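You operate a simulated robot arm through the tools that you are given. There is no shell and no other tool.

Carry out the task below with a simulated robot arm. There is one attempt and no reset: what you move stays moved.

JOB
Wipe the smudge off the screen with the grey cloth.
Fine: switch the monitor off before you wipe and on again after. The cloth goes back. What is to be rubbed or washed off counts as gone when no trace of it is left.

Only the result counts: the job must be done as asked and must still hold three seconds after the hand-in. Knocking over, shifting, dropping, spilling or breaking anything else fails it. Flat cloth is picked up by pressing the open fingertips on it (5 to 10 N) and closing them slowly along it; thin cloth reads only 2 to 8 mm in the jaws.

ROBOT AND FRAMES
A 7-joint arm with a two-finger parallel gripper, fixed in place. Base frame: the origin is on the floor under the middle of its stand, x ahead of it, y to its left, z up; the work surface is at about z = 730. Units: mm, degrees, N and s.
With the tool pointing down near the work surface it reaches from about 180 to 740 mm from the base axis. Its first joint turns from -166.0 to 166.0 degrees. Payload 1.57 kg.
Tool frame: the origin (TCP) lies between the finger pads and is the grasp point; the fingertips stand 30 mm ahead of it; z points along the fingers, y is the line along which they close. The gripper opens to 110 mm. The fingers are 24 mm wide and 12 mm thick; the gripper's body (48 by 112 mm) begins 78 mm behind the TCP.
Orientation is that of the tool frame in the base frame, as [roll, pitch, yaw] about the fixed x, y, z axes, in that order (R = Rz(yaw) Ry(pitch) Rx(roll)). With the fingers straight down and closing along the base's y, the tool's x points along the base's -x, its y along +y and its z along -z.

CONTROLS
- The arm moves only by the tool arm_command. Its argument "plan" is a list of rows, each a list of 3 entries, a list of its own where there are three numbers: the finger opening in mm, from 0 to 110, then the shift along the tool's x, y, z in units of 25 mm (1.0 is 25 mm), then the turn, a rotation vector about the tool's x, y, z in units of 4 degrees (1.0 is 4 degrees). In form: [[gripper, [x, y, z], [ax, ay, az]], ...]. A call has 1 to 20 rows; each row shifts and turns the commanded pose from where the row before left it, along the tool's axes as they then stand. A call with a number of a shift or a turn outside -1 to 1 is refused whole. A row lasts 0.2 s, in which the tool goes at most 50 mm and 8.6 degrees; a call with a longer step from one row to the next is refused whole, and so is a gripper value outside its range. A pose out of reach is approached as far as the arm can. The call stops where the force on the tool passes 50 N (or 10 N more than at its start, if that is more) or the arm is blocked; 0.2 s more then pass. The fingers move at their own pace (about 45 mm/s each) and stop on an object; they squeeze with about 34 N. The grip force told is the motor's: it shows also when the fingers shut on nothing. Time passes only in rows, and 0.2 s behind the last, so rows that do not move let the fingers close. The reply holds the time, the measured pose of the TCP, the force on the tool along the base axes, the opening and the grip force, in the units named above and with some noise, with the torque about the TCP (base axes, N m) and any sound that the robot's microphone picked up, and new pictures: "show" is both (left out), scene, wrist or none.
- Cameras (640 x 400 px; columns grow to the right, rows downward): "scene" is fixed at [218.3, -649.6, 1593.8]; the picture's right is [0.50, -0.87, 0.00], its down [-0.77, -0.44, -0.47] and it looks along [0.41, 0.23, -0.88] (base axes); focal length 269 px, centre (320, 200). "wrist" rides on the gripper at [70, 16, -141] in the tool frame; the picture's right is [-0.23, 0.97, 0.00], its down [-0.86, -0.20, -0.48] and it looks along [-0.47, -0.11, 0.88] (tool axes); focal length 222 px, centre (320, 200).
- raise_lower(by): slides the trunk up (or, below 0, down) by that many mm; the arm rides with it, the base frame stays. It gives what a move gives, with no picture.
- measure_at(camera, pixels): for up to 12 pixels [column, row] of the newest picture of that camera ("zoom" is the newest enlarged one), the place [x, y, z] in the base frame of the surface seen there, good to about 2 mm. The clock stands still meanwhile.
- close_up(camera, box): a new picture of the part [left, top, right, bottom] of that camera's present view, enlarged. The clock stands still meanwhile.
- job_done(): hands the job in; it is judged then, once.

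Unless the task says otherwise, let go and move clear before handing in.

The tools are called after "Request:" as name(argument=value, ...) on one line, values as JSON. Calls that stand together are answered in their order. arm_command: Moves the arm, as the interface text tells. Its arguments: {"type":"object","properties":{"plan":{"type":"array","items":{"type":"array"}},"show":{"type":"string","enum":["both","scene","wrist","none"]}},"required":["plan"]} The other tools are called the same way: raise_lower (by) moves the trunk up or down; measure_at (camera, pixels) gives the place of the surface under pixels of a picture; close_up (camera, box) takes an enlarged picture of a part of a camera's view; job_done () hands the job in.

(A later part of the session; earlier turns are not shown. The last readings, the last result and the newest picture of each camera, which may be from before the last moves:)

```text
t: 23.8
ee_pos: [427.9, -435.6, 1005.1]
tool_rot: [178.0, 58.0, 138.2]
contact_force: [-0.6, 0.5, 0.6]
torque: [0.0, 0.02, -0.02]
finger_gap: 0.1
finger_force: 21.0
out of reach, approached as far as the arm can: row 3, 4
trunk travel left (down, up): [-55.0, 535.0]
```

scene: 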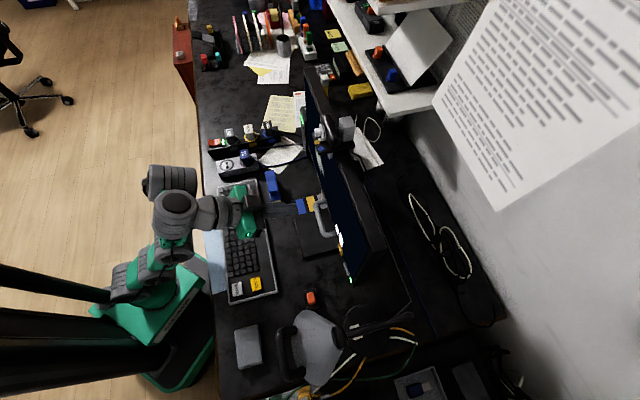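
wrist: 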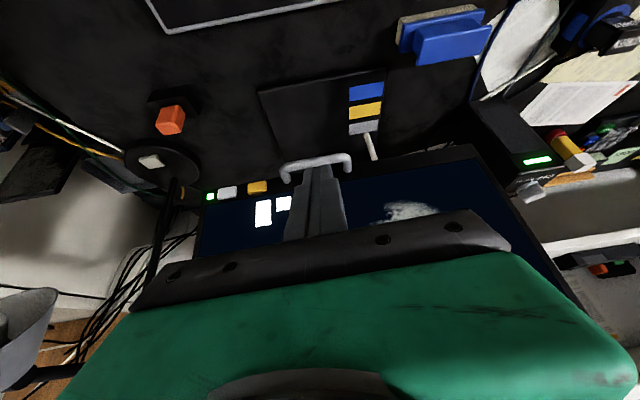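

The arm changed its elbow shape and got to (428,-436,1005). I'll look closely before continuing.

Request:
close_up(camera="scene", box=[80, 130, 300, 330])

Request:
arm_command(plan=[[0, [0.5, -0.2, 0.25], [0, -0.5, 0]], [0, [0.5, -0.2, 0.25], [0, -0.5, 0]]], show="both")

Request:
close_up(camera="scene", box=[80, 130, 300, 330])

```text
2.00 times, centred on (190, 230) of scene
```

zoom: 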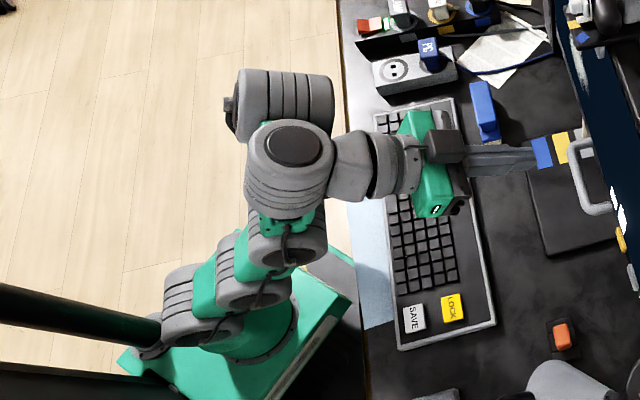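

```text
t: 24.4
ee_pos: [426.1, -437.0, 1006.5]
tool_rot: [178.2, 58.5, 138.1]
contact_force: [0.2, 0.3, 0.2]
torque: [-0.04, 0.02, 0.0]
finger_gap: 0.0
finger_force: 21.6
out of reach, approached as far as the arm can: row 1, 2
trunk travel left (down, up): [-55.0, 535.0]
```

scene: 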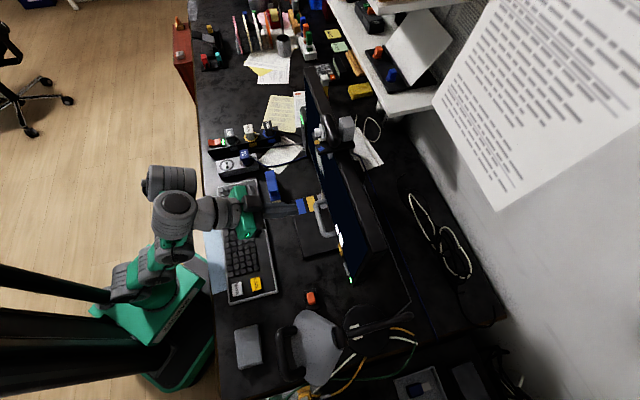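
wrist: 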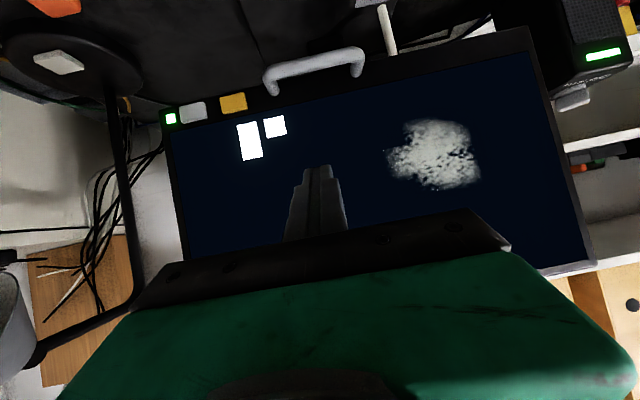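

```text
2.00 times, centred on (190, 230) of scene
```

zoom: 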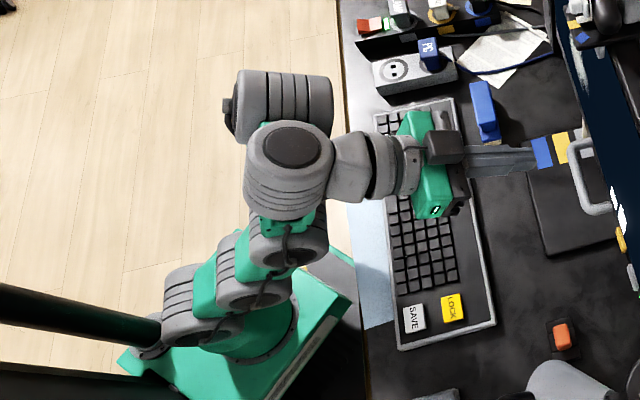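

The local solver keeps getting into cramped elbow shapes. A cleaner way is to return to the extended tool-down posture like the start. From there I'll swing only the wrist, keeping the wrist point fixed, and use the trunk for height. First I'll raise the trunk for room.

Request:
raise_lower(by=300)

Request:
arm_command(plan=[[0, [0.68, 0, 0], [0, 1, 0]], [0, [0.68, 0, 0], [0, 1, 0]], [0, [0.68, 0, 0], [0, 1, 0]], [0, [0.68, 0, 0], [0, 1, 0]]], show="scene")

```text
t: 27.4
ee_pos: [427.2, -436.2, 1306.7]
tool_rot: [178.1, 58.5, 138.2]
contact_force: [0.0, 0.3, -0.2]
torque: [0.03, 0.0, 0.0]
finger_gap: 0.0
finger_force: 21.5
trunk travel left (down, up): [-355.0, 235.0]
```

```text
t: 28.4
ee_pos: [401.3, -416.9, 1261.4]
tool_rot: [178.6, 42.4, 138.9]
contact_force: [0.4, 0.9, 0.0]
torque: [0.0, 0.04, -0.03]
finger_gap: 0.0
finger_force: 21.0
out of reach, approached as far as the arm can: row 1, 2
trunk travel left (down, up): [-355.0, 235.0]
```

scene: 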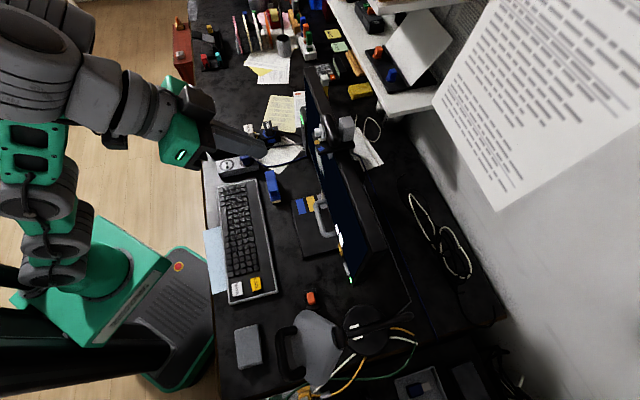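

The solver is recovering, with the tilt at 42° and no contact. I'll continue to the tool-down, extended posture.

Request:
arm_command(plan=[[0, [0.81, 0, 0.69], [0, 1, 0]], [0, [0.78, 0, 0.69], [0, 1, 0]], [0, [0.72, 0, 0.69], [0, 1, 0]], [0, [0.67, 0, 0.69], [0, 1, 0]], [0, [0.62, 0, 0.69], [0, 1, 0]], [0, [0.57, 0, 0.69], [0, 1, 0]], [0, [0.52, 0, 0.68], [0, 1, 0]], [0, [0.47, 0, 0.66], [0, 1, 0]], [0, [0.42, 0, 0.64], [0, 1, 0]], [0, [0.36, 0, 0.62], [0, 1, 0]]], show="scene")

```text
t: 30.6
ee_pos: [362.9, -379.2, 1053.3]
tool_rot: [179.0, 2.3, 139.8]
contact_force: [0.0, 0.3, -0.8]
torque: [0.02, -0.02, -0.01]
finger_gap: 0.2
finger_force: 21.2
out of reach, approached as far as the arm can: row 1, 2, 3
trunk travel left (down, up): [-355.0, 235.0]
```

scene: 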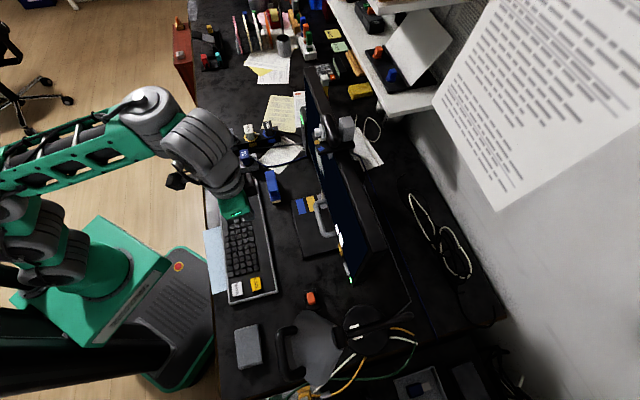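

That worked: TCP at (363,-379,1053), tool nearly straight down, with the forearm roughly horizontal. I'll look at this configuration.

Request:
close_up(camera="scene", box=[0, 60, 260, 330])

Request:
measure_at(camera="scene", pixels=[[30, 175], [60, 160], [120, 130], [150, 100], [195, 140], [185, 165], [75, 245], [60, 262], [35, 240], [15, 215], [100, 265], [5, 155]])

```text
1.48 times, centred on (130, 195) of scene
```

zoom: 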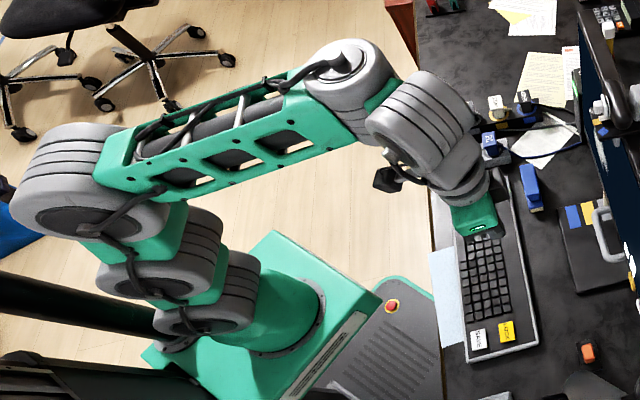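

```text
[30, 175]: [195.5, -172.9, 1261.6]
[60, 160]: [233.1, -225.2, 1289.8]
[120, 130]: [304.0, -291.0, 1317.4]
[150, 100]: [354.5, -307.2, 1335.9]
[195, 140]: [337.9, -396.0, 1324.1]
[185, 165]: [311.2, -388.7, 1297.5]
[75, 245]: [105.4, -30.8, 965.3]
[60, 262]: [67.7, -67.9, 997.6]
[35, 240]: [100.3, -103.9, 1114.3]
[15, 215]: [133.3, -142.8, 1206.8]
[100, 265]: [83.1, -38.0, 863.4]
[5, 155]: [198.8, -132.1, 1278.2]
```

This is a clean elbow-up posture: elbow near (130,-120,1180), forearm about level. I'll draw back a little to make room, square the heading to -45°, and then swing only the wrist.

Request:
arm_command(plan=[[0, [0.886, 0.19, 0], [0, 0, 0.3]], [0, [0.886, 0.19, 0], [0, 0, 0.3]], [0, [0.886, 0.19, 0], [0, 0, 0.3]], [0, [0.886, 0.19, 0], [0, 0, 0.3]]], show="none")

```text
t: 31.6
ee_pos: [308.4, -308.1, 1050.3]
tool_rot: [178.7, 2.5, 134.8]
contact_force: [0.0, -0.3, -0.8]
torque: [-0.01, 0.0, -0.03]
finger_gap: 0.0
finger_force: 21.0
trunk travel left (down, up): [-355.0, 235.0]
```

Reached (308,-308,1050) with the heading square and no reach problem. Next I'll swing the wrist up in small steps about the wrist joint.

Request:
arm_command(plan=[[0, [-0.68, 0, 0], [0, -1, 0]], [0, [-0.68, 0, 0], [0, -1, 0]], [0, [-0.68, 0, 0], [0, -1, 0]], [0, [-0.68, 0, 0], [0, -1, 0]], [0, [-0.68, 0, 0], [0, -1, 0]]], show="scene")

```text
t: 32.8
ee_pos: [368.0, -366.8, 1065.8]
tool_rot: [178.8, 22.5, 134.4]
contact_force: [-0.3, 0.3, -0.6]
torque: [0.01, 0.02, 0.04]
finger_gap: 0.0
finger_force: 21.4
trunk travel left (down, up): [-355.0, 235.0]
```

scene: 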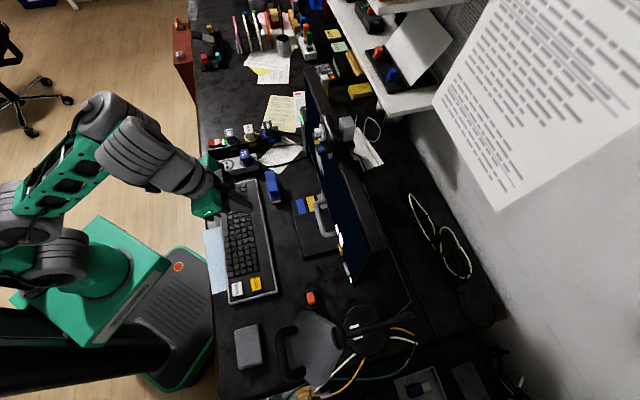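

The wrist-only swing works cleanly, with the tilt at 22.5° and no reach warning. I'll carry on to about 42°.

Request:
arm_command(plan=[[0, [-0.68, 0, 0], [0, -1, 0]], [0, [-0.68, 0, 0], [0, -1, 0]], [0, [-0.68, 0, 0], [0, -1, 0]], [0, [-0.68, 0, 0], [0, -1, 0]], [0, [-0.68, 0, 0], [0, -1, 0]]], show="none")

Request:
raise_lower(by=-150)

Request:
arm_command(plan=[[0, [-0.68, 0, -0.2], [0, -1, 0]], [0, [-0.68, 0, -0.2], [0, -1, 0]]], show="both")

```text
t: 34.0
ee_pos: [422.5, -406.1, 1226.6]
tool_rot: [178.5, 41.7, 133.9]
contact_force: [0.1, -0.2, 0.7]
torque: [0.04, 0.0, 0.0]
finger_gap: 0.0
finger_force: 21.3
out of reach, approached as far as the arm can: row 1, 2, 3, 4, 5
trunk travel left (down, up): [-355.0, 235.0]
```

```text
t: 35.7
ee_pos: [423.2, -406.5, 1076.9]
tool_rot: [178.5, 41.8, 133.9]
contact_force: [0.8, -1.1, 0.8]
torque: [-0.02, -0.05, -0.02]
finger_gap: 0.1
finger_force: 21.2
trunk travel left (down, up): [-205.0, 385.0]
```

```text
t: 36.3
ee_pos: [440.8, -423.9, 1124.5]
tool_rot: [178.1, 49.7, 133.6]
contact_force: [-0.7, 0.1, 0.7]
torque: [0.0, -0.01, -0.02]
finger_gap: 0.1
finger_force: 21.2
out of reach, approached as far as the arm can: row 1, 2
trunk travel left (down, up): [-205.0, 385.0]
```

scene: 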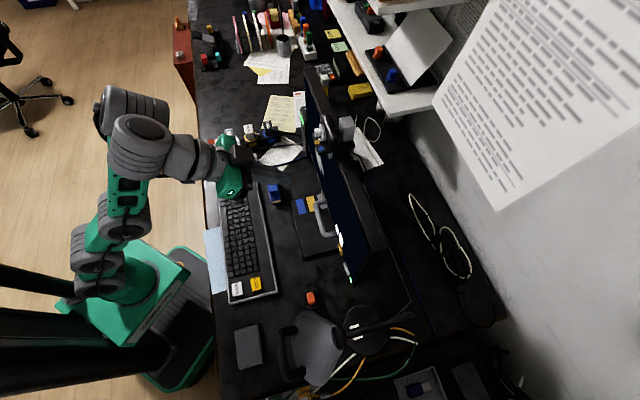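
wrist: 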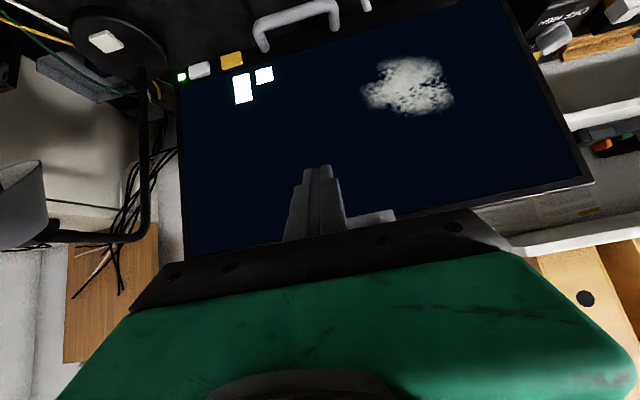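

Past about 23° of tilt the wrist joint hits its stop and the arm raises itself instead. I'll measure the forearm slope here to find the actual wrist limit.

Request:
measure_at(camera="scene", pixels=[[120, 210], [130, 205], [118, 190], [140, 190], [118, 160], [125, 175], [110, 100], [150, 100], [140, 125], [140, 165], [190, 160], [230, 160]])

Request:
close_up(camera="scene", box=[40, 70, 300, 320])

```text
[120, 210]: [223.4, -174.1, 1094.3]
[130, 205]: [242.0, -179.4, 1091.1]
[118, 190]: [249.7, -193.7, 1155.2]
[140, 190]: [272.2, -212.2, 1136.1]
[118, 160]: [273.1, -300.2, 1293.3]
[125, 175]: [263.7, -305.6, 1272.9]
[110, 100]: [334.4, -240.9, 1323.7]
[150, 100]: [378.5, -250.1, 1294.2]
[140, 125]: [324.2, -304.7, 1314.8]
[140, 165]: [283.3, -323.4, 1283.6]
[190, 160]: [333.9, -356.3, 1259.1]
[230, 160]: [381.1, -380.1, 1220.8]
```

```text
1.60 times, centred on (170, 195) of scene
```

zoom: 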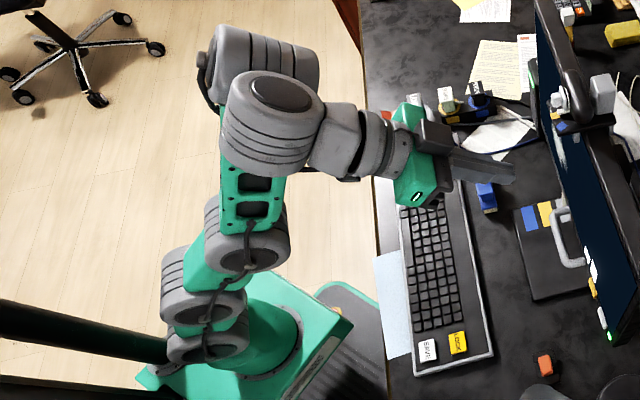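

The wrist can't open past about 90° to the forearm, so steep tool tilts force cramped elbow shapes. I'll work with a modest tilt of about 20° instead, which the elbow-up posture allows, and push the button with the fingertip edge. First I'll return to that posture.

Request:
arm_command(plan=[[0, [0.89, 0, 0.73], [0, 0.94, 0]], [0, [0.85, 0, 0.74], [0, 0.94, 0]], [0, [0.8, 0, 0.76], [0, 0.94, 0]], [0, [0.76, 0, 0.77], [0, 0.94, 0]], [0, [0.72, 0, 0.77], [0, 0.94, 0]], [0, [0.66, 0, 0.77], [0, 0.94, 0]], [0, [0.6, 0, 0.77], [0, 0.94, 0]], [0, [0.55, 0, 0.76], [0, 0.94, 0]]], show="scene")

Request:
close_up(camera="scene", box=[210, 310, 290, 380])

```text
t: 38.1
ee_pos: [426.1, -403.5, 913.2]
tool_rot: [178.8, 19.6, 134.5]
contact_force: [0.4, 0.5, -0.7]
torque: [-0.02, 0.0, 0.0]
finger_gap: 0.1
finger_force: 20.8
trunk travel left (down, up): [-205.0, 385.0]
```

scene: 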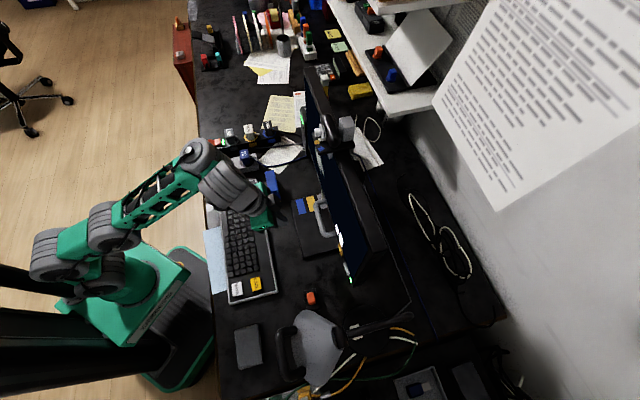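

```text
5.71 times, centred on (250, 345) of scene
```

zoom: 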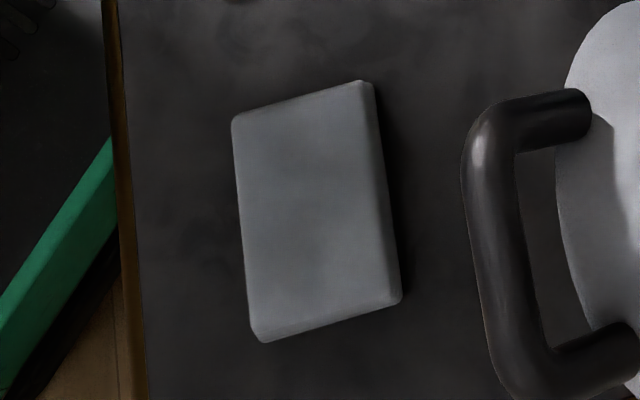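

The posture is clean now, at (426,-404,913) with 19.6° of tilt. I'll measure the cloth pad's corners precisely in this close-up for later.

Request:
measure_at(camera="zoom", pixels=[[240, 122], [357, 88], [387, 293], [260, 330], [310, 210], [238, 115], [362, 80], [401, 300], [264, 343], [395, 200], [300, 100], [320, 315]])

Request:
measure_at(camera="scene", pixels=[[336, 135], [330, 125], [318, 128], [318, 146], [325, 153], [335, 152], [330, 144], [310, 134], [327, 145], [316, 141], [350, 140], [322, 120]])

```text
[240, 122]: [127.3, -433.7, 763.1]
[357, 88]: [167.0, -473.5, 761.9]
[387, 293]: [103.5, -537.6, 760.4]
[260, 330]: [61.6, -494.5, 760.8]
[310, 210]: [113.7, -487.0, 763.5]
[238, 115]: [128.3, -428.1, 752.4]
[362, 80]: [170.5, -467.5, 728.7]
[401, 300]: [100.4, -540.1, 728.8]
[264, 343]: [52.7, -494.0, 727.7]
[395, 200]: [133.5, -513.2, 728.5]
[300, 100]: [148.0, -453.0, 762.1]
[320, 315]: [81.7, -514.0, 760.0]
```

```text
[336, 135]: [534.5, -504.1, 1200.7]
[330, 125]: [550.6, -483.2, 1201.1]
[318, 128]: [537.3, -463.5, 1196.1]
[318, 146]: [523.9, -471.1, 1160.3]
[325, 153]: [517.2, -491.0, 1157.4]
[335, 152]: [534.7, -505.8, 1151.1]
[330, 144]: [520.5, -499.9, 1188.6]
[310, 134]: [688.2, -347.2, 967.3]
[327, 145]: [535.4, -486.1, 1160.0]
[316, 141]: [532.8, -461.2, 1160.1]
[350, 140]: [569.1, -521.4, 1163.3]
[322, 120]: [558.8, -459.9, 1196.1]
```

The pad is 95 × 62 mm with its centre at about (115,-485), and it's aligned with the screen. Next I'll move the closed fingertips to a standoff in front of the white button, around (375,-590,882).

Request:
arm_command(plan=[[0, [-0.104, -0.825, 0.2], [0, 0, 0]], [0, [-0.104, -0.825, 0.2], [0, 0, 0]], [0, [-0.104, -0.825, 0.2], [0, 0, 0]], [0, [-0.104, -0.825, 0.2], [0, 0, 0]], [0, [-0.104, -0.825, 0.2], [0, 0, 0]], [0, [-0.104, -0.825, 0.2], [0, 0, 0]], [0, [-0.104, -0.825, 0.2], [0, 0, 0]], [0, [-0.104, -0.825, 0.2], [0, 0, 0]]], show="both")

```text
t: 39.9
ee_pos: [331.8, -541.7, 880.2]
tool_rot: [178.8, 19.7, 134.7]
contact_force: [-0.2, 1.4, 1.0]
torque: [-0.03, 0.06, -0.01]
finger_gap: 0.0
finger_force: 21.3
trunk travel left (down, up): [-205.0, 385.0]
```

scene: 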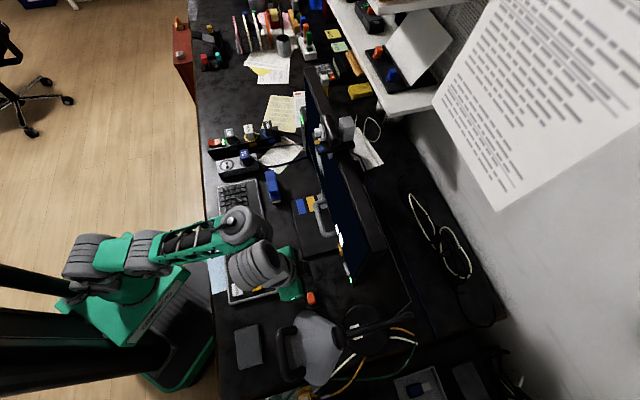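
wrist: 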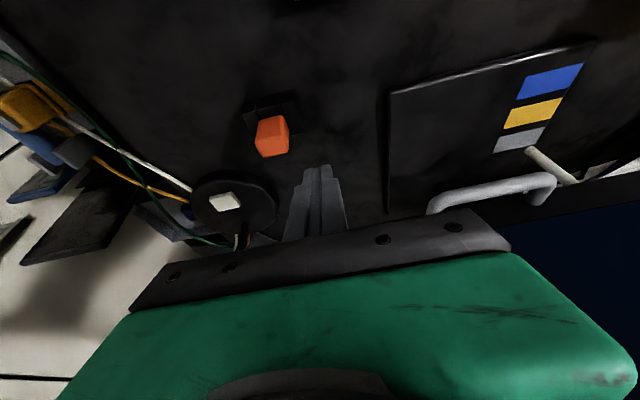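

The tool is lined up at (332,-542,880), about 90 mm short of the button. I'll advance 72 mm towards it, keeping the height.

Request:
arm_command(plan=[[0, [-0.75, 0, 0.27], [0, 0, 0]], [0, [-0.75, 0, 0.27], [0, 0, 0]], [0, [-0.75, 0, 0.27], [0, 0, 0]], [0, [-0.5, 0, 0.18], [0, 0, 0]]], show="both")

Request:
close_up(camera="scene", box=[270, 200, 400, 320])

```text
t: 40.9
ee_pos: [381.5, -590.6, 882.4]
tool_rot: [178.8, 19.6, 134.6]
contact_force: [-0.2, 0.4, 0.9]
torque: [-0.03, -0.02, 0.02]
finger_gap: 0.0
finger_force: 21.5
trunk travel left (down, up): [-205.0, 385.0]
```

scene: 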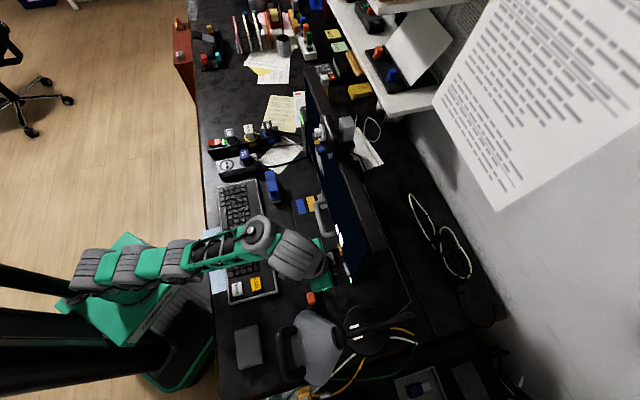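
wrist: 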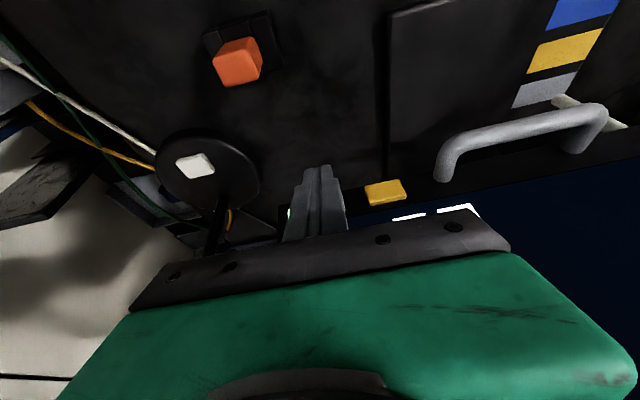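

```text
3.33 times, centred on (335, 260) of scene
```

zoom: 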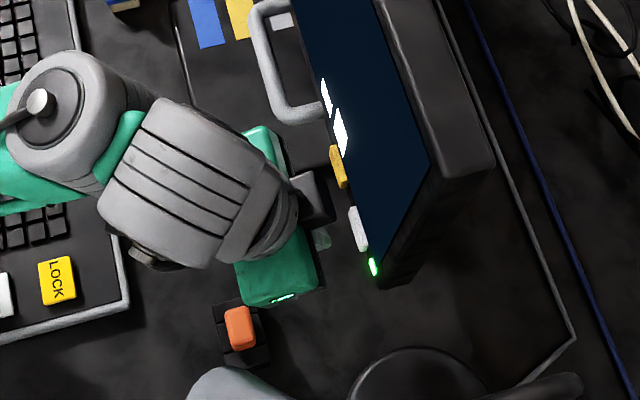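

The fingertip sits between the LED and the yellow button, covering the white one (wrist near (318,200)), with about 21 mm to go. I'll ease in.

Request:
arm_command(plan=[[0, [-0.45, 0, 0.16], [0, 0, 0]], [0, [-0.075, 0, 0.027], [0, 0, 0]], [0, [-0.075, 0, 0.027], [0, 0, 0]], [0, [-0.075, 0, 0.027], [0, 0, 0]]], show="none")

Request:
arm_command(plan=[[0, [-0.06, 0, 0.021], [0, 0, 0]], [0, [-0.06, 0, 0.021], [0, 0, 0]]], show="none")

```text
t: 41.9
ee_pos: [381.7, -591.6, 880.4]
tool_rot: [178.7, 19.7, 134.4]
contact_force: [0.0, -1.3, 1.6]
torque: [-0.01, -0.03, 0.01]
finger_gap: 0.0
finger_force: 21.0
out of reach, approached as far as the arm can: row 1, 3
trunk travel left (down, up): [-205.0, 385.0]
```

```text
t: 42.5
ee_pos: [381.8, -592.9, 880.0]
tool_rot: [178.9, 19.5, 134.4]
contact_force: [-0.5, 0.5, -0.6]
torque: [-0.01, -0.02, -0.03]
finger_gap: 0.0
finger_force: 21.1
out of reach, approached as far as the arm can: row 1
trunk travel left (down, up): [-205.0, 385.0]
```

The arm has run out of horizontal reach at (382,-593,880), about 19 mm short. Raising the trunk 70 mm while lowering the TCP by the same amount flattens the arm and adds reach.

Request:
arm_command(plan=[[0, [0.4, 0, -0.14], [0, 0, 0]]], show="none")

Request:
raise_lower(by=70)

Request:
arm_command(plan=[[0, [0.29, 0, 0.817], [0, 0, 0]], [0, [0.29, 0, 0.817], [0, 0, 0]], [0, [0.29, 0, 0.817], [0, 0, 0]]], show="none")

```text
t: 42.9
ee_pos: [375.5, -587.1, 880.6]
tool_rot: [178.9, 19.6, 134.5]
contact_force: [0.0, -0.2, 0.1]
torque: [0.01, -0.06, -0.02]
finger_gap: 0.0
finger_force: 21.1
trunk travel left (down, up): [-205.0, 385.0]
```

```text
t: 44.0
ee_pos: [376.6, -585.8, 951.0]
tool_rot: [178.8, 19.7, 134.5]
contact_force: [0.7, -0.6, 0.3]
torque: [0.0, 0.0, -0.01]
finger_gap: 0.0
finger_force: 21.8
trunk travel left (down, up): [-275.0, 315.0]
```

```text
t: 44.8
ee_pos: [374.3, -584.8, 887.5]
tool_rot: [178.8, 19.6, 134.6]
contact_force: [0.1, 0.0, 0.2]
torque: [-0.01, -0.02, -0.02]
finger_gap: 0.2
finger_force: 20.9
trunk travel left (down, up): [-275.0, 315.0]
```

At (374,-585,888) with slack in reach now. I'll advance 20 mm and down 5 mm, then creep in.

Request:
arm_command(plan=[[0, [-0.345, 0, 0.228], [0, 0, 0]], [0, [-0.345, 0, 0.228], [0, 0, 0]], [0, [-0.094, 0, 0.033], [0, 0, 0]], [0, [-0.094, 0, 0.033], [0, 0, 0]]], show="none")

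Request:
arm_command(plan=[[0, [-0.06, 0, 0.021], [0, 0, 0]], [0, [-0.06, 0, 0.021], [0, 0, 0]]], show="wrist")

```text
t: 45.8
ee_pos: [394.5, -604.5, 881.3]
tool_rot: [178.8, 19.7, 134.5]
contact_force: [-0.8, -0.1, 0.5]
torque: [-0.01, -0.02, -0.01]
finger_gap: 0.1
finger_force: 21.9
trunk travel left (down, up): [-275.0, 315.0]
```

```text
t: 46.4
ee_pos: [396.1, -605.4, 880.7]
tool_rot: [178.9, 19.6, 134.5]
contact_force: [0.1, 0.2, 0.1]
torque: [0.01, 0.0, 0.02]
finger_gap: 0.1
finger_force: 21.7
trunk travel left (down, up): [-275.0, 315.0]
```

wrist: 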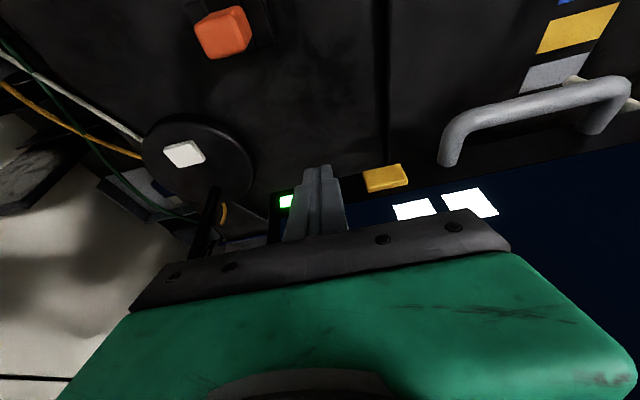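

No contact yet at n ≈ 708, and the LED is still green at wrist (286,201). I'll creep on in small steps.

Request:
arm_command(plan=[[0, [-0.056, 0, 0.02], [0, 0, 0]], [0, [-0.056, 0, 0.02], [0, 0, 0]]], show="none")

Request:
arm_command(plan=[[0, [-0.056, 0, 0.02], [0, 0, 0]], [0, [-0.056, 0, 0.02], [0, 0, 0]]], show="wrist")

```text
t: 47.0
ee_pos: [395.4, -604.6, 880.4]
tool_rot: [178.9, 19.6, 134.5]
contact_force: [0.1, 0.2, 0.6]
torque: [0.04, 0.0, 0.02]
finger_gap: 0.0
finger_force: 21.2
out of reach, approached as far as the arm can: row 2
trunk travel left (down, up): [-275.0, 315.0]
```

```text
t: 47.6
ee_pos: [396.9, -603.7, 880.4]
tool_rot: [178.8, 19.7, 134.5]
contact_force: [0.1, -0.2, 0.2]
torque: [0.0, 0.04, 0.04]
finger_gap: 0.0
finger_force: 21.1
trunk travel left (down, up): [-275.0, 315.0]
```

wrist: 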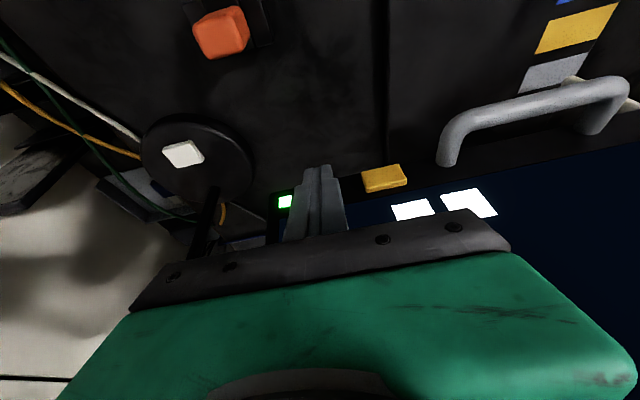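

The reach limit shows again about 6 mm short of the button. I'll raise the trunk another 40 mm and lower the tool to match, which should give about 15 mm more.

Request:
arm_command(plan=[[0, [0.5, 0, -0.18], [0, 0, 0]]], show="none")

Request:
raise_lower(by=45)

Request:
arm_command(plan=[[0, [0.3, 0, 0.83], [0, 0, 0]], [0, [0.3, 0, 0.83], [0, 0, 0]]], show="none")

Request:
arm_command(plan=[[0, [-0.4, 0, 0.14], [0, 0, 0]], [0, [-0.1, 0, 0.035], [0, 0, 0]]], show="none")

```text
t: 48.0
ee_pos: [388.2, -595.8, 881.1]
tool_rot: [178.8, 19.5, 134.5]
contact_force: [1.1, -0.9, -0.8]
torque: [0.01, 0.01, 0.0]
finger_gap: 0.2
finger_force: 21.0
trunk travel left (down, up): [-275.0, 315.0]
```

```text
t: 48.9
ee_pos: [388.1, -597.9, 926.6]
tool_rot: [178.8, 19.6, 134.5]
contact_force: [-0.1, 0.7, -0.5]
torque: [0.0, 0.02, -0.01]
finger_gap: 0.0
finger_force: 21.4
trunk travel left (down, up): [-320.0, 270.0]
```

```text
t: 49.5
ee_pos: [389.3, -597.3, 881.6]
tool_rot: [178.8, 19.8, 134.5]
contact_force: [-0.3, -0.6, -0.1]
torque: [0.02, -0.02, -0.02]
finger_gap: 0.1
finger_force: 21.6
trunk travel left (down, up): [-320.0, 270.0]
```

```text
t: 50.1
ee_pos: [398.9, -604.5, 882.1]
tool_rot: [178.8, 19.7, 134.5]
contact_force: [-0.5, -0.4, 0.1]
torque: [0.04, 0.0, 0.0]
finger_gap: 0.0
finger_force: 21.6
trunk travel left (down, up): [-320.0, 270.0]
```

No reach warning now, and n ≈ 709.5. I'll keep creeping.

Request:
arm_command(plan=[[0, [-0.056, 0, 0.02], [0, 0, 0]], [0, [-0.056, 0, 0.02], [0, 0, 0]]], show="none")

Request:
arm_command(plan=[[0, [-0.056, 0, 0.02], [0, 0, 0]], [0, [-0.056, 0, 0.02], [0, 0, 0]]], show="wrist")

```text
t: 50.7
ee_pos: [398.2, -603.4, 883.3]
tool_rot: [178.7, 19.6, 134.5]
contact_force: [-0.3, -0.5, -0.6]
torque: [0.0, 0.07, -0.01]
finger_gap: 0.0
finger_force: 21.4
out of reach, approached as far as the arm can: row 1
trunk travel left (down, up): [-320.0, 270.0]
```

```text
t: 51.3
ee_pos: [397.8, -603.9, 882.1]
tool_rot: [178.8, 19.8, 134.4]
contact_force: [-1.2, 0.0, -0.4]
torque: [-0.03, -0.03, -0.02]
finger_gap: 0.0
finger_force: 20.8
out of reach, approached as far as the arm can: row 2
trunk travel left (down, up): [-320.0, 270.0]
```

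wrist: 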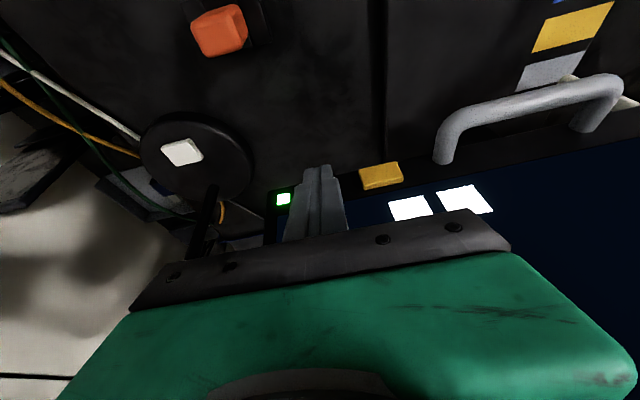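

The reach still tops out about 6 mm short. If I turn the tool 90° about its own axis and open the fingers, the outer finger will stick out 40 mm or more towards the screen, which solves it. I'll back off and rotate.

Request:
arm_command(plan=[[0, [0.88, 0, -0.31], [0, 0, 0]], [0, [0.88, 0, -0.31], [0, 0, 0]], [0, [0.88, 0, -0.31], [0, 0, 0]], [0, [0, 0, 0], [0, 0, 1]], [0, [0, 0, 0], [0, 0, 1]], [0, [0, 0, 0], [0, 0, 1]], [0, [0, 0, 0], [0, 0, 1]], [0, [0, 0, 0], [0, 0, 1]], [0, [0, 0, 0], [0, 0, 1]], [0, [0, 0, 0], [0, 0, 1]], [0, [0, 0, 0], [0, 0, 1]], [0, [0, 0, 0], [0, 0, 1]], [0, [0, 0, 0], [0, 0, 1]]], show="none")

Request:
arm_command(plan=[[0, [0, 0, 0], [0, 0, 1]], [0, [0, 0, 0], [0, 0, 1]], [0, [0, 0, 0], [0, 0, 1]], [0, [0, 0, 0], [0, 0, 1]], [0, [0, 0, 0], [0, 0, 1]], [0, [0, 0, 0], [0, 0, 1]], [0, [0, 0, 0], [0, 0, 1]], [0, [0, 0, 0], [0, 0, 1]], [0, [0, 0, 0], [0, 0, 1]], [0, [0, 0, 0], [0, 0, 1]], [0, [0, 0, 0], [0, 0, 1]], [0, [0, 0, 0], [0, 0, 1]], [0, [0, 0, 0], [0, 0, 0.5]]], show="both")

```text
t: 54.1
ee_pos: [368.1, -584.4, 888.0]
tool_rot: [166.2, 14.1, 93.0]
contact_force: [0.2, -0.5, 0.4]
torque: [0.04, 0.04, -0.01]
finger_gap: 0.0
finger_force: 21.5
out of reach, approached as far as the arm can: row 2, 3
trunk travel left (down, up): [-320.0, 270.0]
```

```text
t: 56.9
ee_pos: [367.3, -584.5, 886.6]
tool_rot: [160.4, -1.3, 45.0]
contact_force: [-0.1, 0.2, 0.5]
torque: [0.0, 0.02, 0.0]
finger_gap: 0.0
finger_force: 21.6
trunk travel left (down, up): [-320.0, 270.0]
```

scene: 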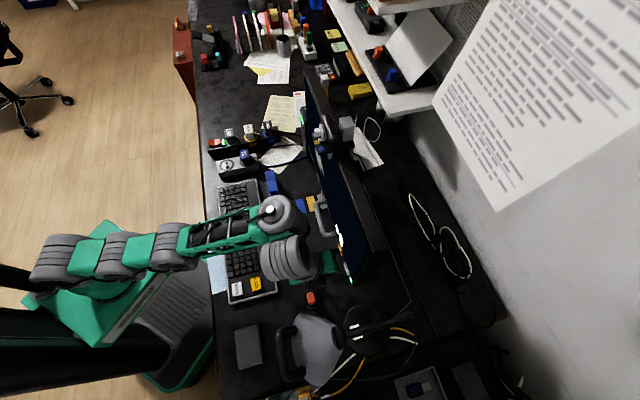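
wrist: 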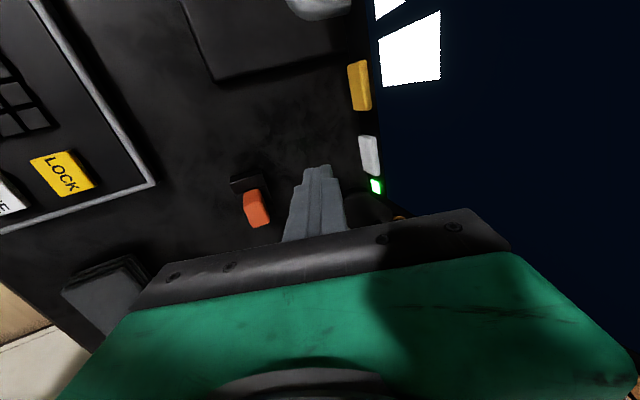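

The turn worked: the tool's y-axis now points at the screen, and the wrist view shows the white button at (369,155) and the LED at (377,186). I'll trim the position to the button's height and open the fingers to 60 mm, leaving the outer finger a few millimetres short of the button.

Request:
arm_command(plan=[[0, [0.18, -0.19, 0.53], [0, 0, 0]], [30, [0, 0, 0], [0, 0, 0]], [60, [0, 0, 0], [0, 0, 0]], [60, [0, 0, 0], [0, 0, 0]], [60, [0, 0, 0], [0, 0, 0]], [60, [0, 0, 0], [0, 0, 0]]], show="both")

Request:
close_up(camera="wrist", box=[290, 60, 450, 220])

```text
t: 58.3
ee_pos: [372.3, -584.8, 874.1]
tool_rot: [160.5, -1.1, 44.8]
contact_force: [1.1, 0.1, 0.8]
torque: [0.03, -0.01, -0.01]
finger_gap: 60.0
finger_force: 0.1
out of reach, approached as far as the arm can: row 1
trunk travel left (down, up): [-320.0, 270.0]
```

scene: 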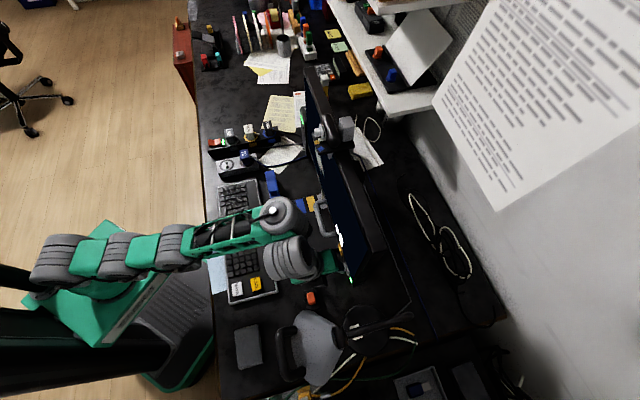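
wrist: 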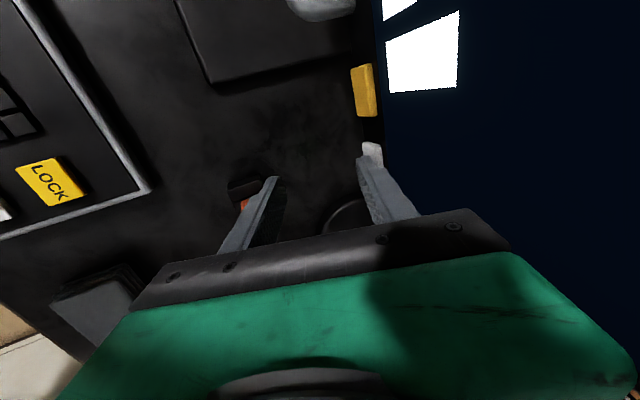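

```text
2.50 times, centred on (370, 140) of wrist
```

zoom: 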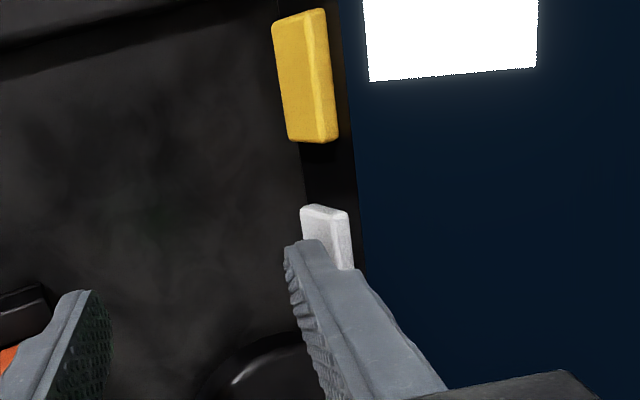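

The outer finger is lined up on the white button (zoom (322,240)). I'll press it slowly towards the screen and watch the force, sound and LED.

Request:
arm_command(plan=[[60, [0, 0.057, 0.02], [0, 0, 0]], [60, [0, 0.057, 0.02], [0, 0, 0]], [60, [0, 0.057, 0.02], [0, 0, 0]]], show="none")

Request:
arm_command(plan=[[60, [0, 0.045, 0.016], [0, 0, 0]], [60, [0, 0.045, 0.016], [0, 0, 0]]], show="scene")

```text
t: 59.1
ee_pos: [376.3, -587.0, 875.2]
tool_rot: [160.3, -1.0, 44.9]
contact_force: [-0.2, 0.7, 1.2]
torque: [0.02, 0.0, -0.01]
finger_gap: 59.5
finger_force: 0.0
trunk travel left (down, up): [-320.0, 270.0]
```

```text
t: 59.7
ee_pos: [377.4, -589.9, 873.0]
tool_rot: [160.2, -1.1, 45.0]
contact_force: [-0.1, 2.3, 0.0]
torque: [0.04, 0.01, 0.06]
finger_gap: 58.9
finger_force: 0.0
trunk travel left (down, up): [-320.0, 270.0]
heard: click
```

scene: 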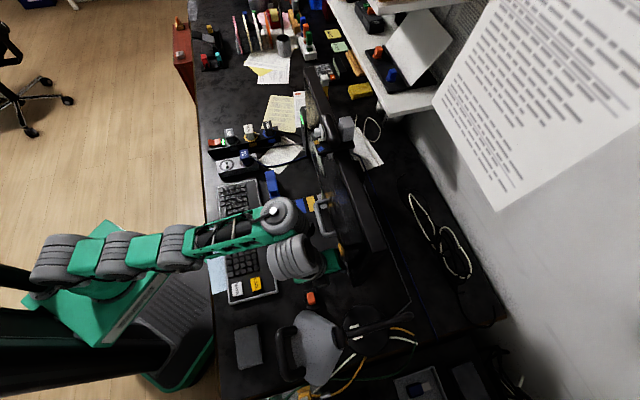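

A click was heard and the screen went dark in the scene view. I'll back off and close the fingers, then verify.

Request:
arm_command(plan=[[60, [0, -0.15, -0.05], [0, 0, 0]], [40, [0, -0.15, -0.05], [0, 0, 0]], [0, [0, 0, 0], [0, 0, 0]], [0, [0, 0, 0], [0, 0, 0]], [0, [0, 0, 0], [0, 0, 0]], [0, [0, 0, 0], [0, 0, 0]], [0, [0, 0, 0], [0, 0, 0]]], show="both")

Request:
close_up(camera="scene", box=[280, 130, 400, 300])

Request:
close_up(camera="wrist", box=[290, 40, 490, 220])

```text
t: 61.3
ee_pos: [372.8, -585.1, 875.3]
tool_rot: [160.5, -1.2, 45.0]
contact_force: [0.8, 0.2, 0.3]
torque: [-0.02, 0.0, -0.03]
finger_gap: 0.0
finger_force: 21.0
trunk travel left (down, up): [-320.0, 270.0]
```

scene: 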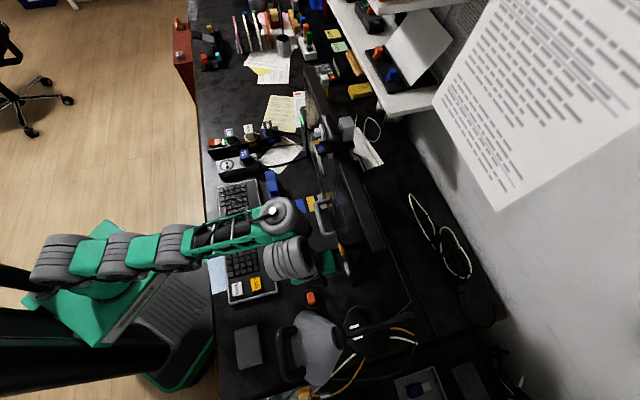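
wrist: 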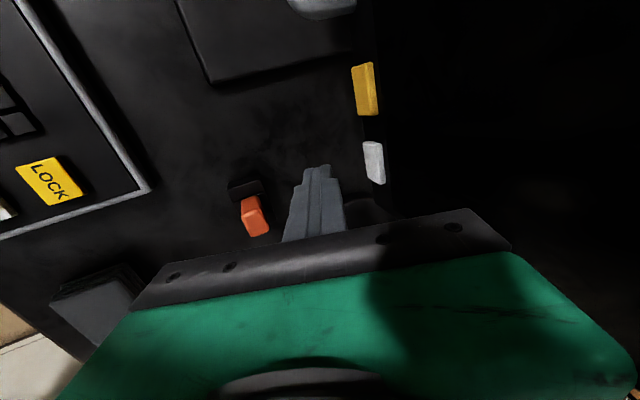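

```text
2.35 times, centred on (340, 215) of scene
```

zoom: 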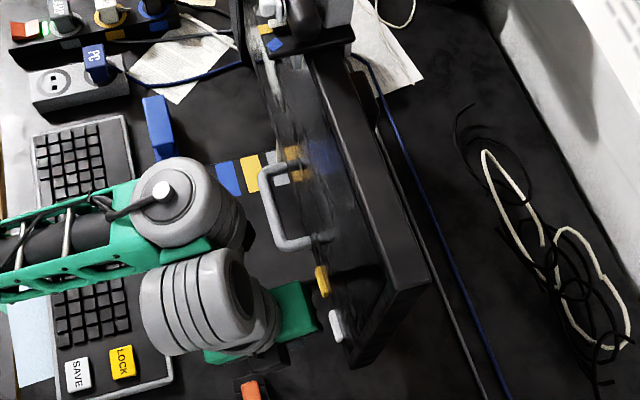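

```text
2.22 times, centred on (390, 130) of wrist
```

zoom: 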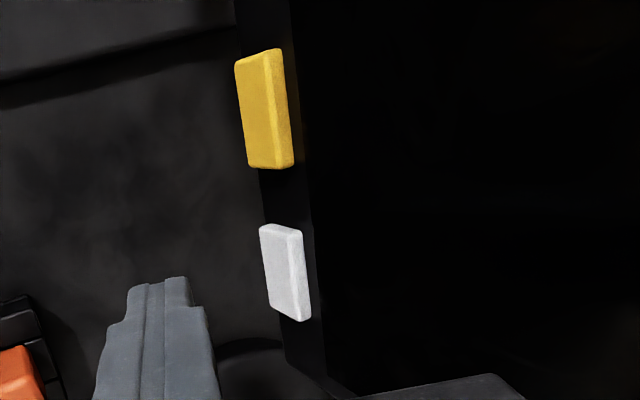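

The monitor is off: LED dark, screen black. Next is the cloth. I'll raise the trunk a bit and swing the tool upright about the wrist, moving away from the screen.

Request:
raise_lower(by=50)

Request:
arm_command(plan=[[0, [0, -0.684, 0], [1, 0, 0]], [0, [0, -0.684, 0], [1, 0, 0]], [0, [0, -0.684, 0], [1, 0, 0]], [0, [0, -0.684, 0], [1, 0, 0]], [0, [0, -0.62, 0], [0.9, 0, 0]]], show="scene")

```text
t: 62.2
ee_pos: [373.3, -585.8, 923.2]
tool_rot: [160.5, -1.2, 45.0]
contact_force: [-0.1, 0.0, 0.2]
torque: [0.02, 0.01, 0.01]
finger_gap: 0.1
finger_force: 21.0
trunk travel left (down, up): [-370.0, 220.0]
```

```text
t: 63.4
ee_pos: [314.7, -530.7, 907.0]
tool_rot: [-179.9, -1.2, 44.8]
contact_force: [-0.8, 0.0, -0.2]
torque: [0.0, -0.02, -0.01]
finger_gap: 0.3
finger_force: 21.3
out of reach, approached as far as the arm can: row 1
trunk travel left (down, up): [-370.0, 220.0]
```

scene: 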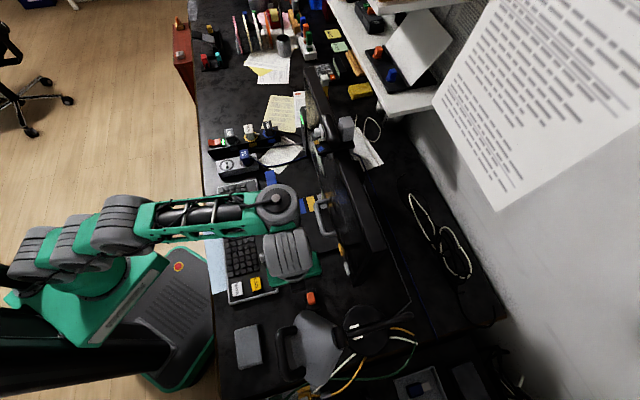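

The tool is upright at (315,-531,907). I'll carry it over towards the cloth, staying well clear of the lamp (x 165 to 250, y below -590).

Request:
arm_command(plan=[[0, [-0.265, -0.873, -0.6], [0, 0, 0]], [0, [-0.265, -0.873, -0.6], [0, 0, 0]], [0, [-0.265, -0.873, -0.6], [0, 0, 0]], [0, [-0.265, -0.873, -0.6], [0, 0, 0]], [0, [-0.265, -0.873, -0.6], [0, 0, 0]], [0, [-0.265, -0.873, -0.6], [0, 0, 0]], [0, [-0.265, -0.873, -0.6], [0, 0, 0]], [0, [-0.265, -0.873, -0.6], [0, 0, 0]]], show="scene")

```text
t: 65.2
ee_pos: [159.9, -454.8, 1036.3]
tool_rot: [-179.9, -1.2, 44.9]
contact_force: [0.0, 0.5, -0.5]
torque: [0.01, -0.01, 0.02]
finger_gap: 0.2
finger_force: 21.1
out of reach, approached as far as the arm can: row 2, 3, 4
trunk travel left (down, up): [-370.0, 220.0]
```

scene: 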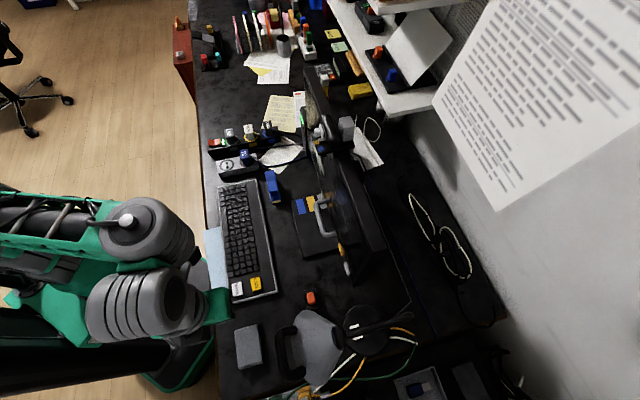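

At (160,-455,1036) above the cloth area. I'll lean the tool 13° along the pad's length, so the pad stays level when I later wipe at the same tilt, open the fingers, and lower the trunk.

Request:
arm_command(plan=[[110, [-0.684, 0, 0], [0, -1, 0]], [110, [-0.684, 0, 0], [0, -1, 0]], [110, [-0.684, 0, 0], [0, -1, 0]], [110, [0, 0, 0], [0, 0, 0]], [110, [0, 0, 0], [0, 0, 0]], [110, [0, 0, 0], [0, 0, 0]]], show="none")

Request:
raise_lower(by=-150)

Request:
arm_command(plan=[[110, [0, 0, 0], [0, 0, 0]]], show="both")

```text
t: 66.6
ee_pos: [124.5, -494.2, 1044.3]
tool_rot: [-179.7, 10.7, 45.0]
contact_force: [0.3, -0.7, -0.5]
torque: [0.01, 0.03, -0.04]
finger_gap: 110.0
finger_force: 0.1
out of reach, approached as far as the arm can: row 3
trunk travel left (down, up): [-370.0, 220.0]
```

```text
t: 68.3
ee_pos: [124.7, -492.8, 893.9]
tool_rot: [-179.6, 10.7, 45.0]
contact_force: [-0.5, 0.1, 0.8]
torque: [0.04, 0.0, 0.01]
finger_gap: 110.0
finger_force: 0.0
trunk travel left (down, up): [-220.0, 370.0]
```

```text
t: 68.8
ee_pos: [124.6, -493.8, 894.0]
tool_rot: [-179.7, 10.7, 44.9]
contact_force: [-0.4, 1.1, 0.1]
torque: [0.02, -0.03, 0.0]
finger_gap: 110.1
finger_force: 0.1
trunk travel left (down, up): [-220.0, 370.0]
```

scene: 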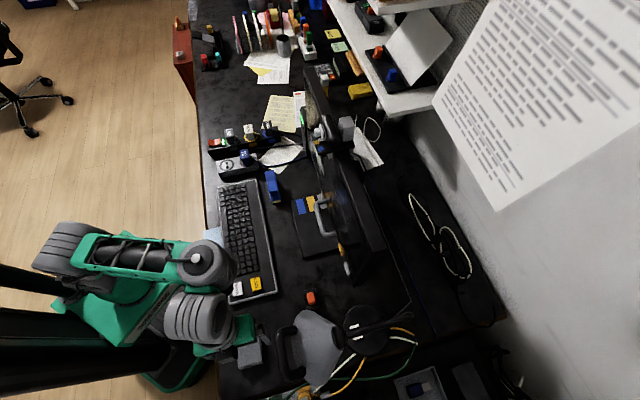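
wrist: 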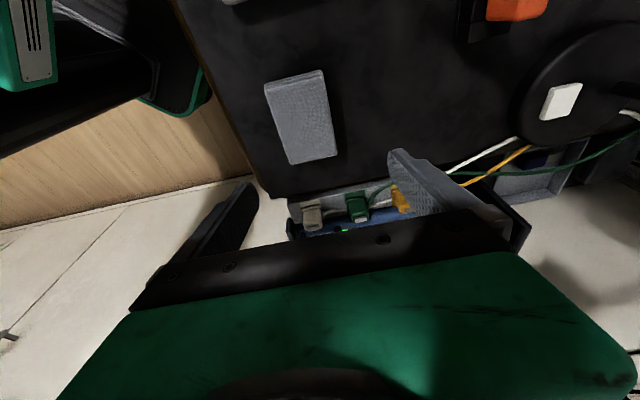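

The tool is above the pad at (125,-494,894) with a 10.7° lean, and the pad is clear in the wrist view around (300,115). I'll re-measure the pad from here to centre the fingers on it.

Request:
measure_at(camera="wrist", pixels=[[268, 87], [322, 73], [334, 153], [291, 162], [300, 117], [262, 84], [328, 110], [278, 125], [270, 130], [345, 150], [312, 168], [295, 75]])

Request:
close_up(camera="wrist", box=[220, 50, 380, 190])

```text
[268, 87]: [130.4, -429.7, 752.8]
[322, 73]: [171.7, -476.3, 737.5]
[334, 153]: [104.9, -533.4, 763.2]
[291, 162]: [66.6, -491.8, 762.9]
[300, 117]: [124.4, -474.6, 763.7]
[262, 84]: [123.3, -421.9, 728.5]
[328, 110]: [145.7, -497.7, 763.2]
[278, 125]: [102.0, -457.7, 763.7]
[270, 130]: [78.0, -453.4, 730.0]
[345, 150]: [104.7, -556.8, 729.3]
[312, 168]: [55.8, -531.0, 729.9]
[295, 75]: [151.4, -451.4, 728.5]
```

```text
2.86 times, centred on (300, 120) of wrist
```

zoom: 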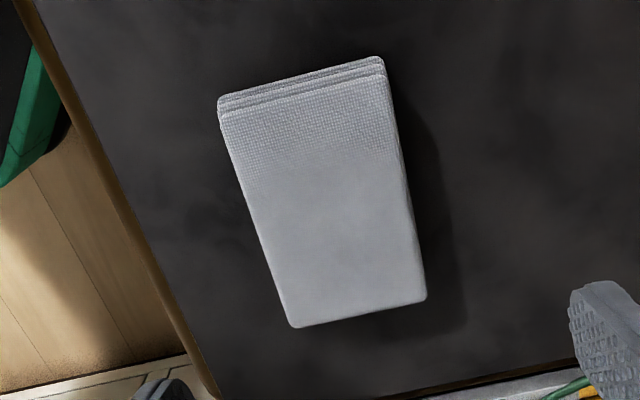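

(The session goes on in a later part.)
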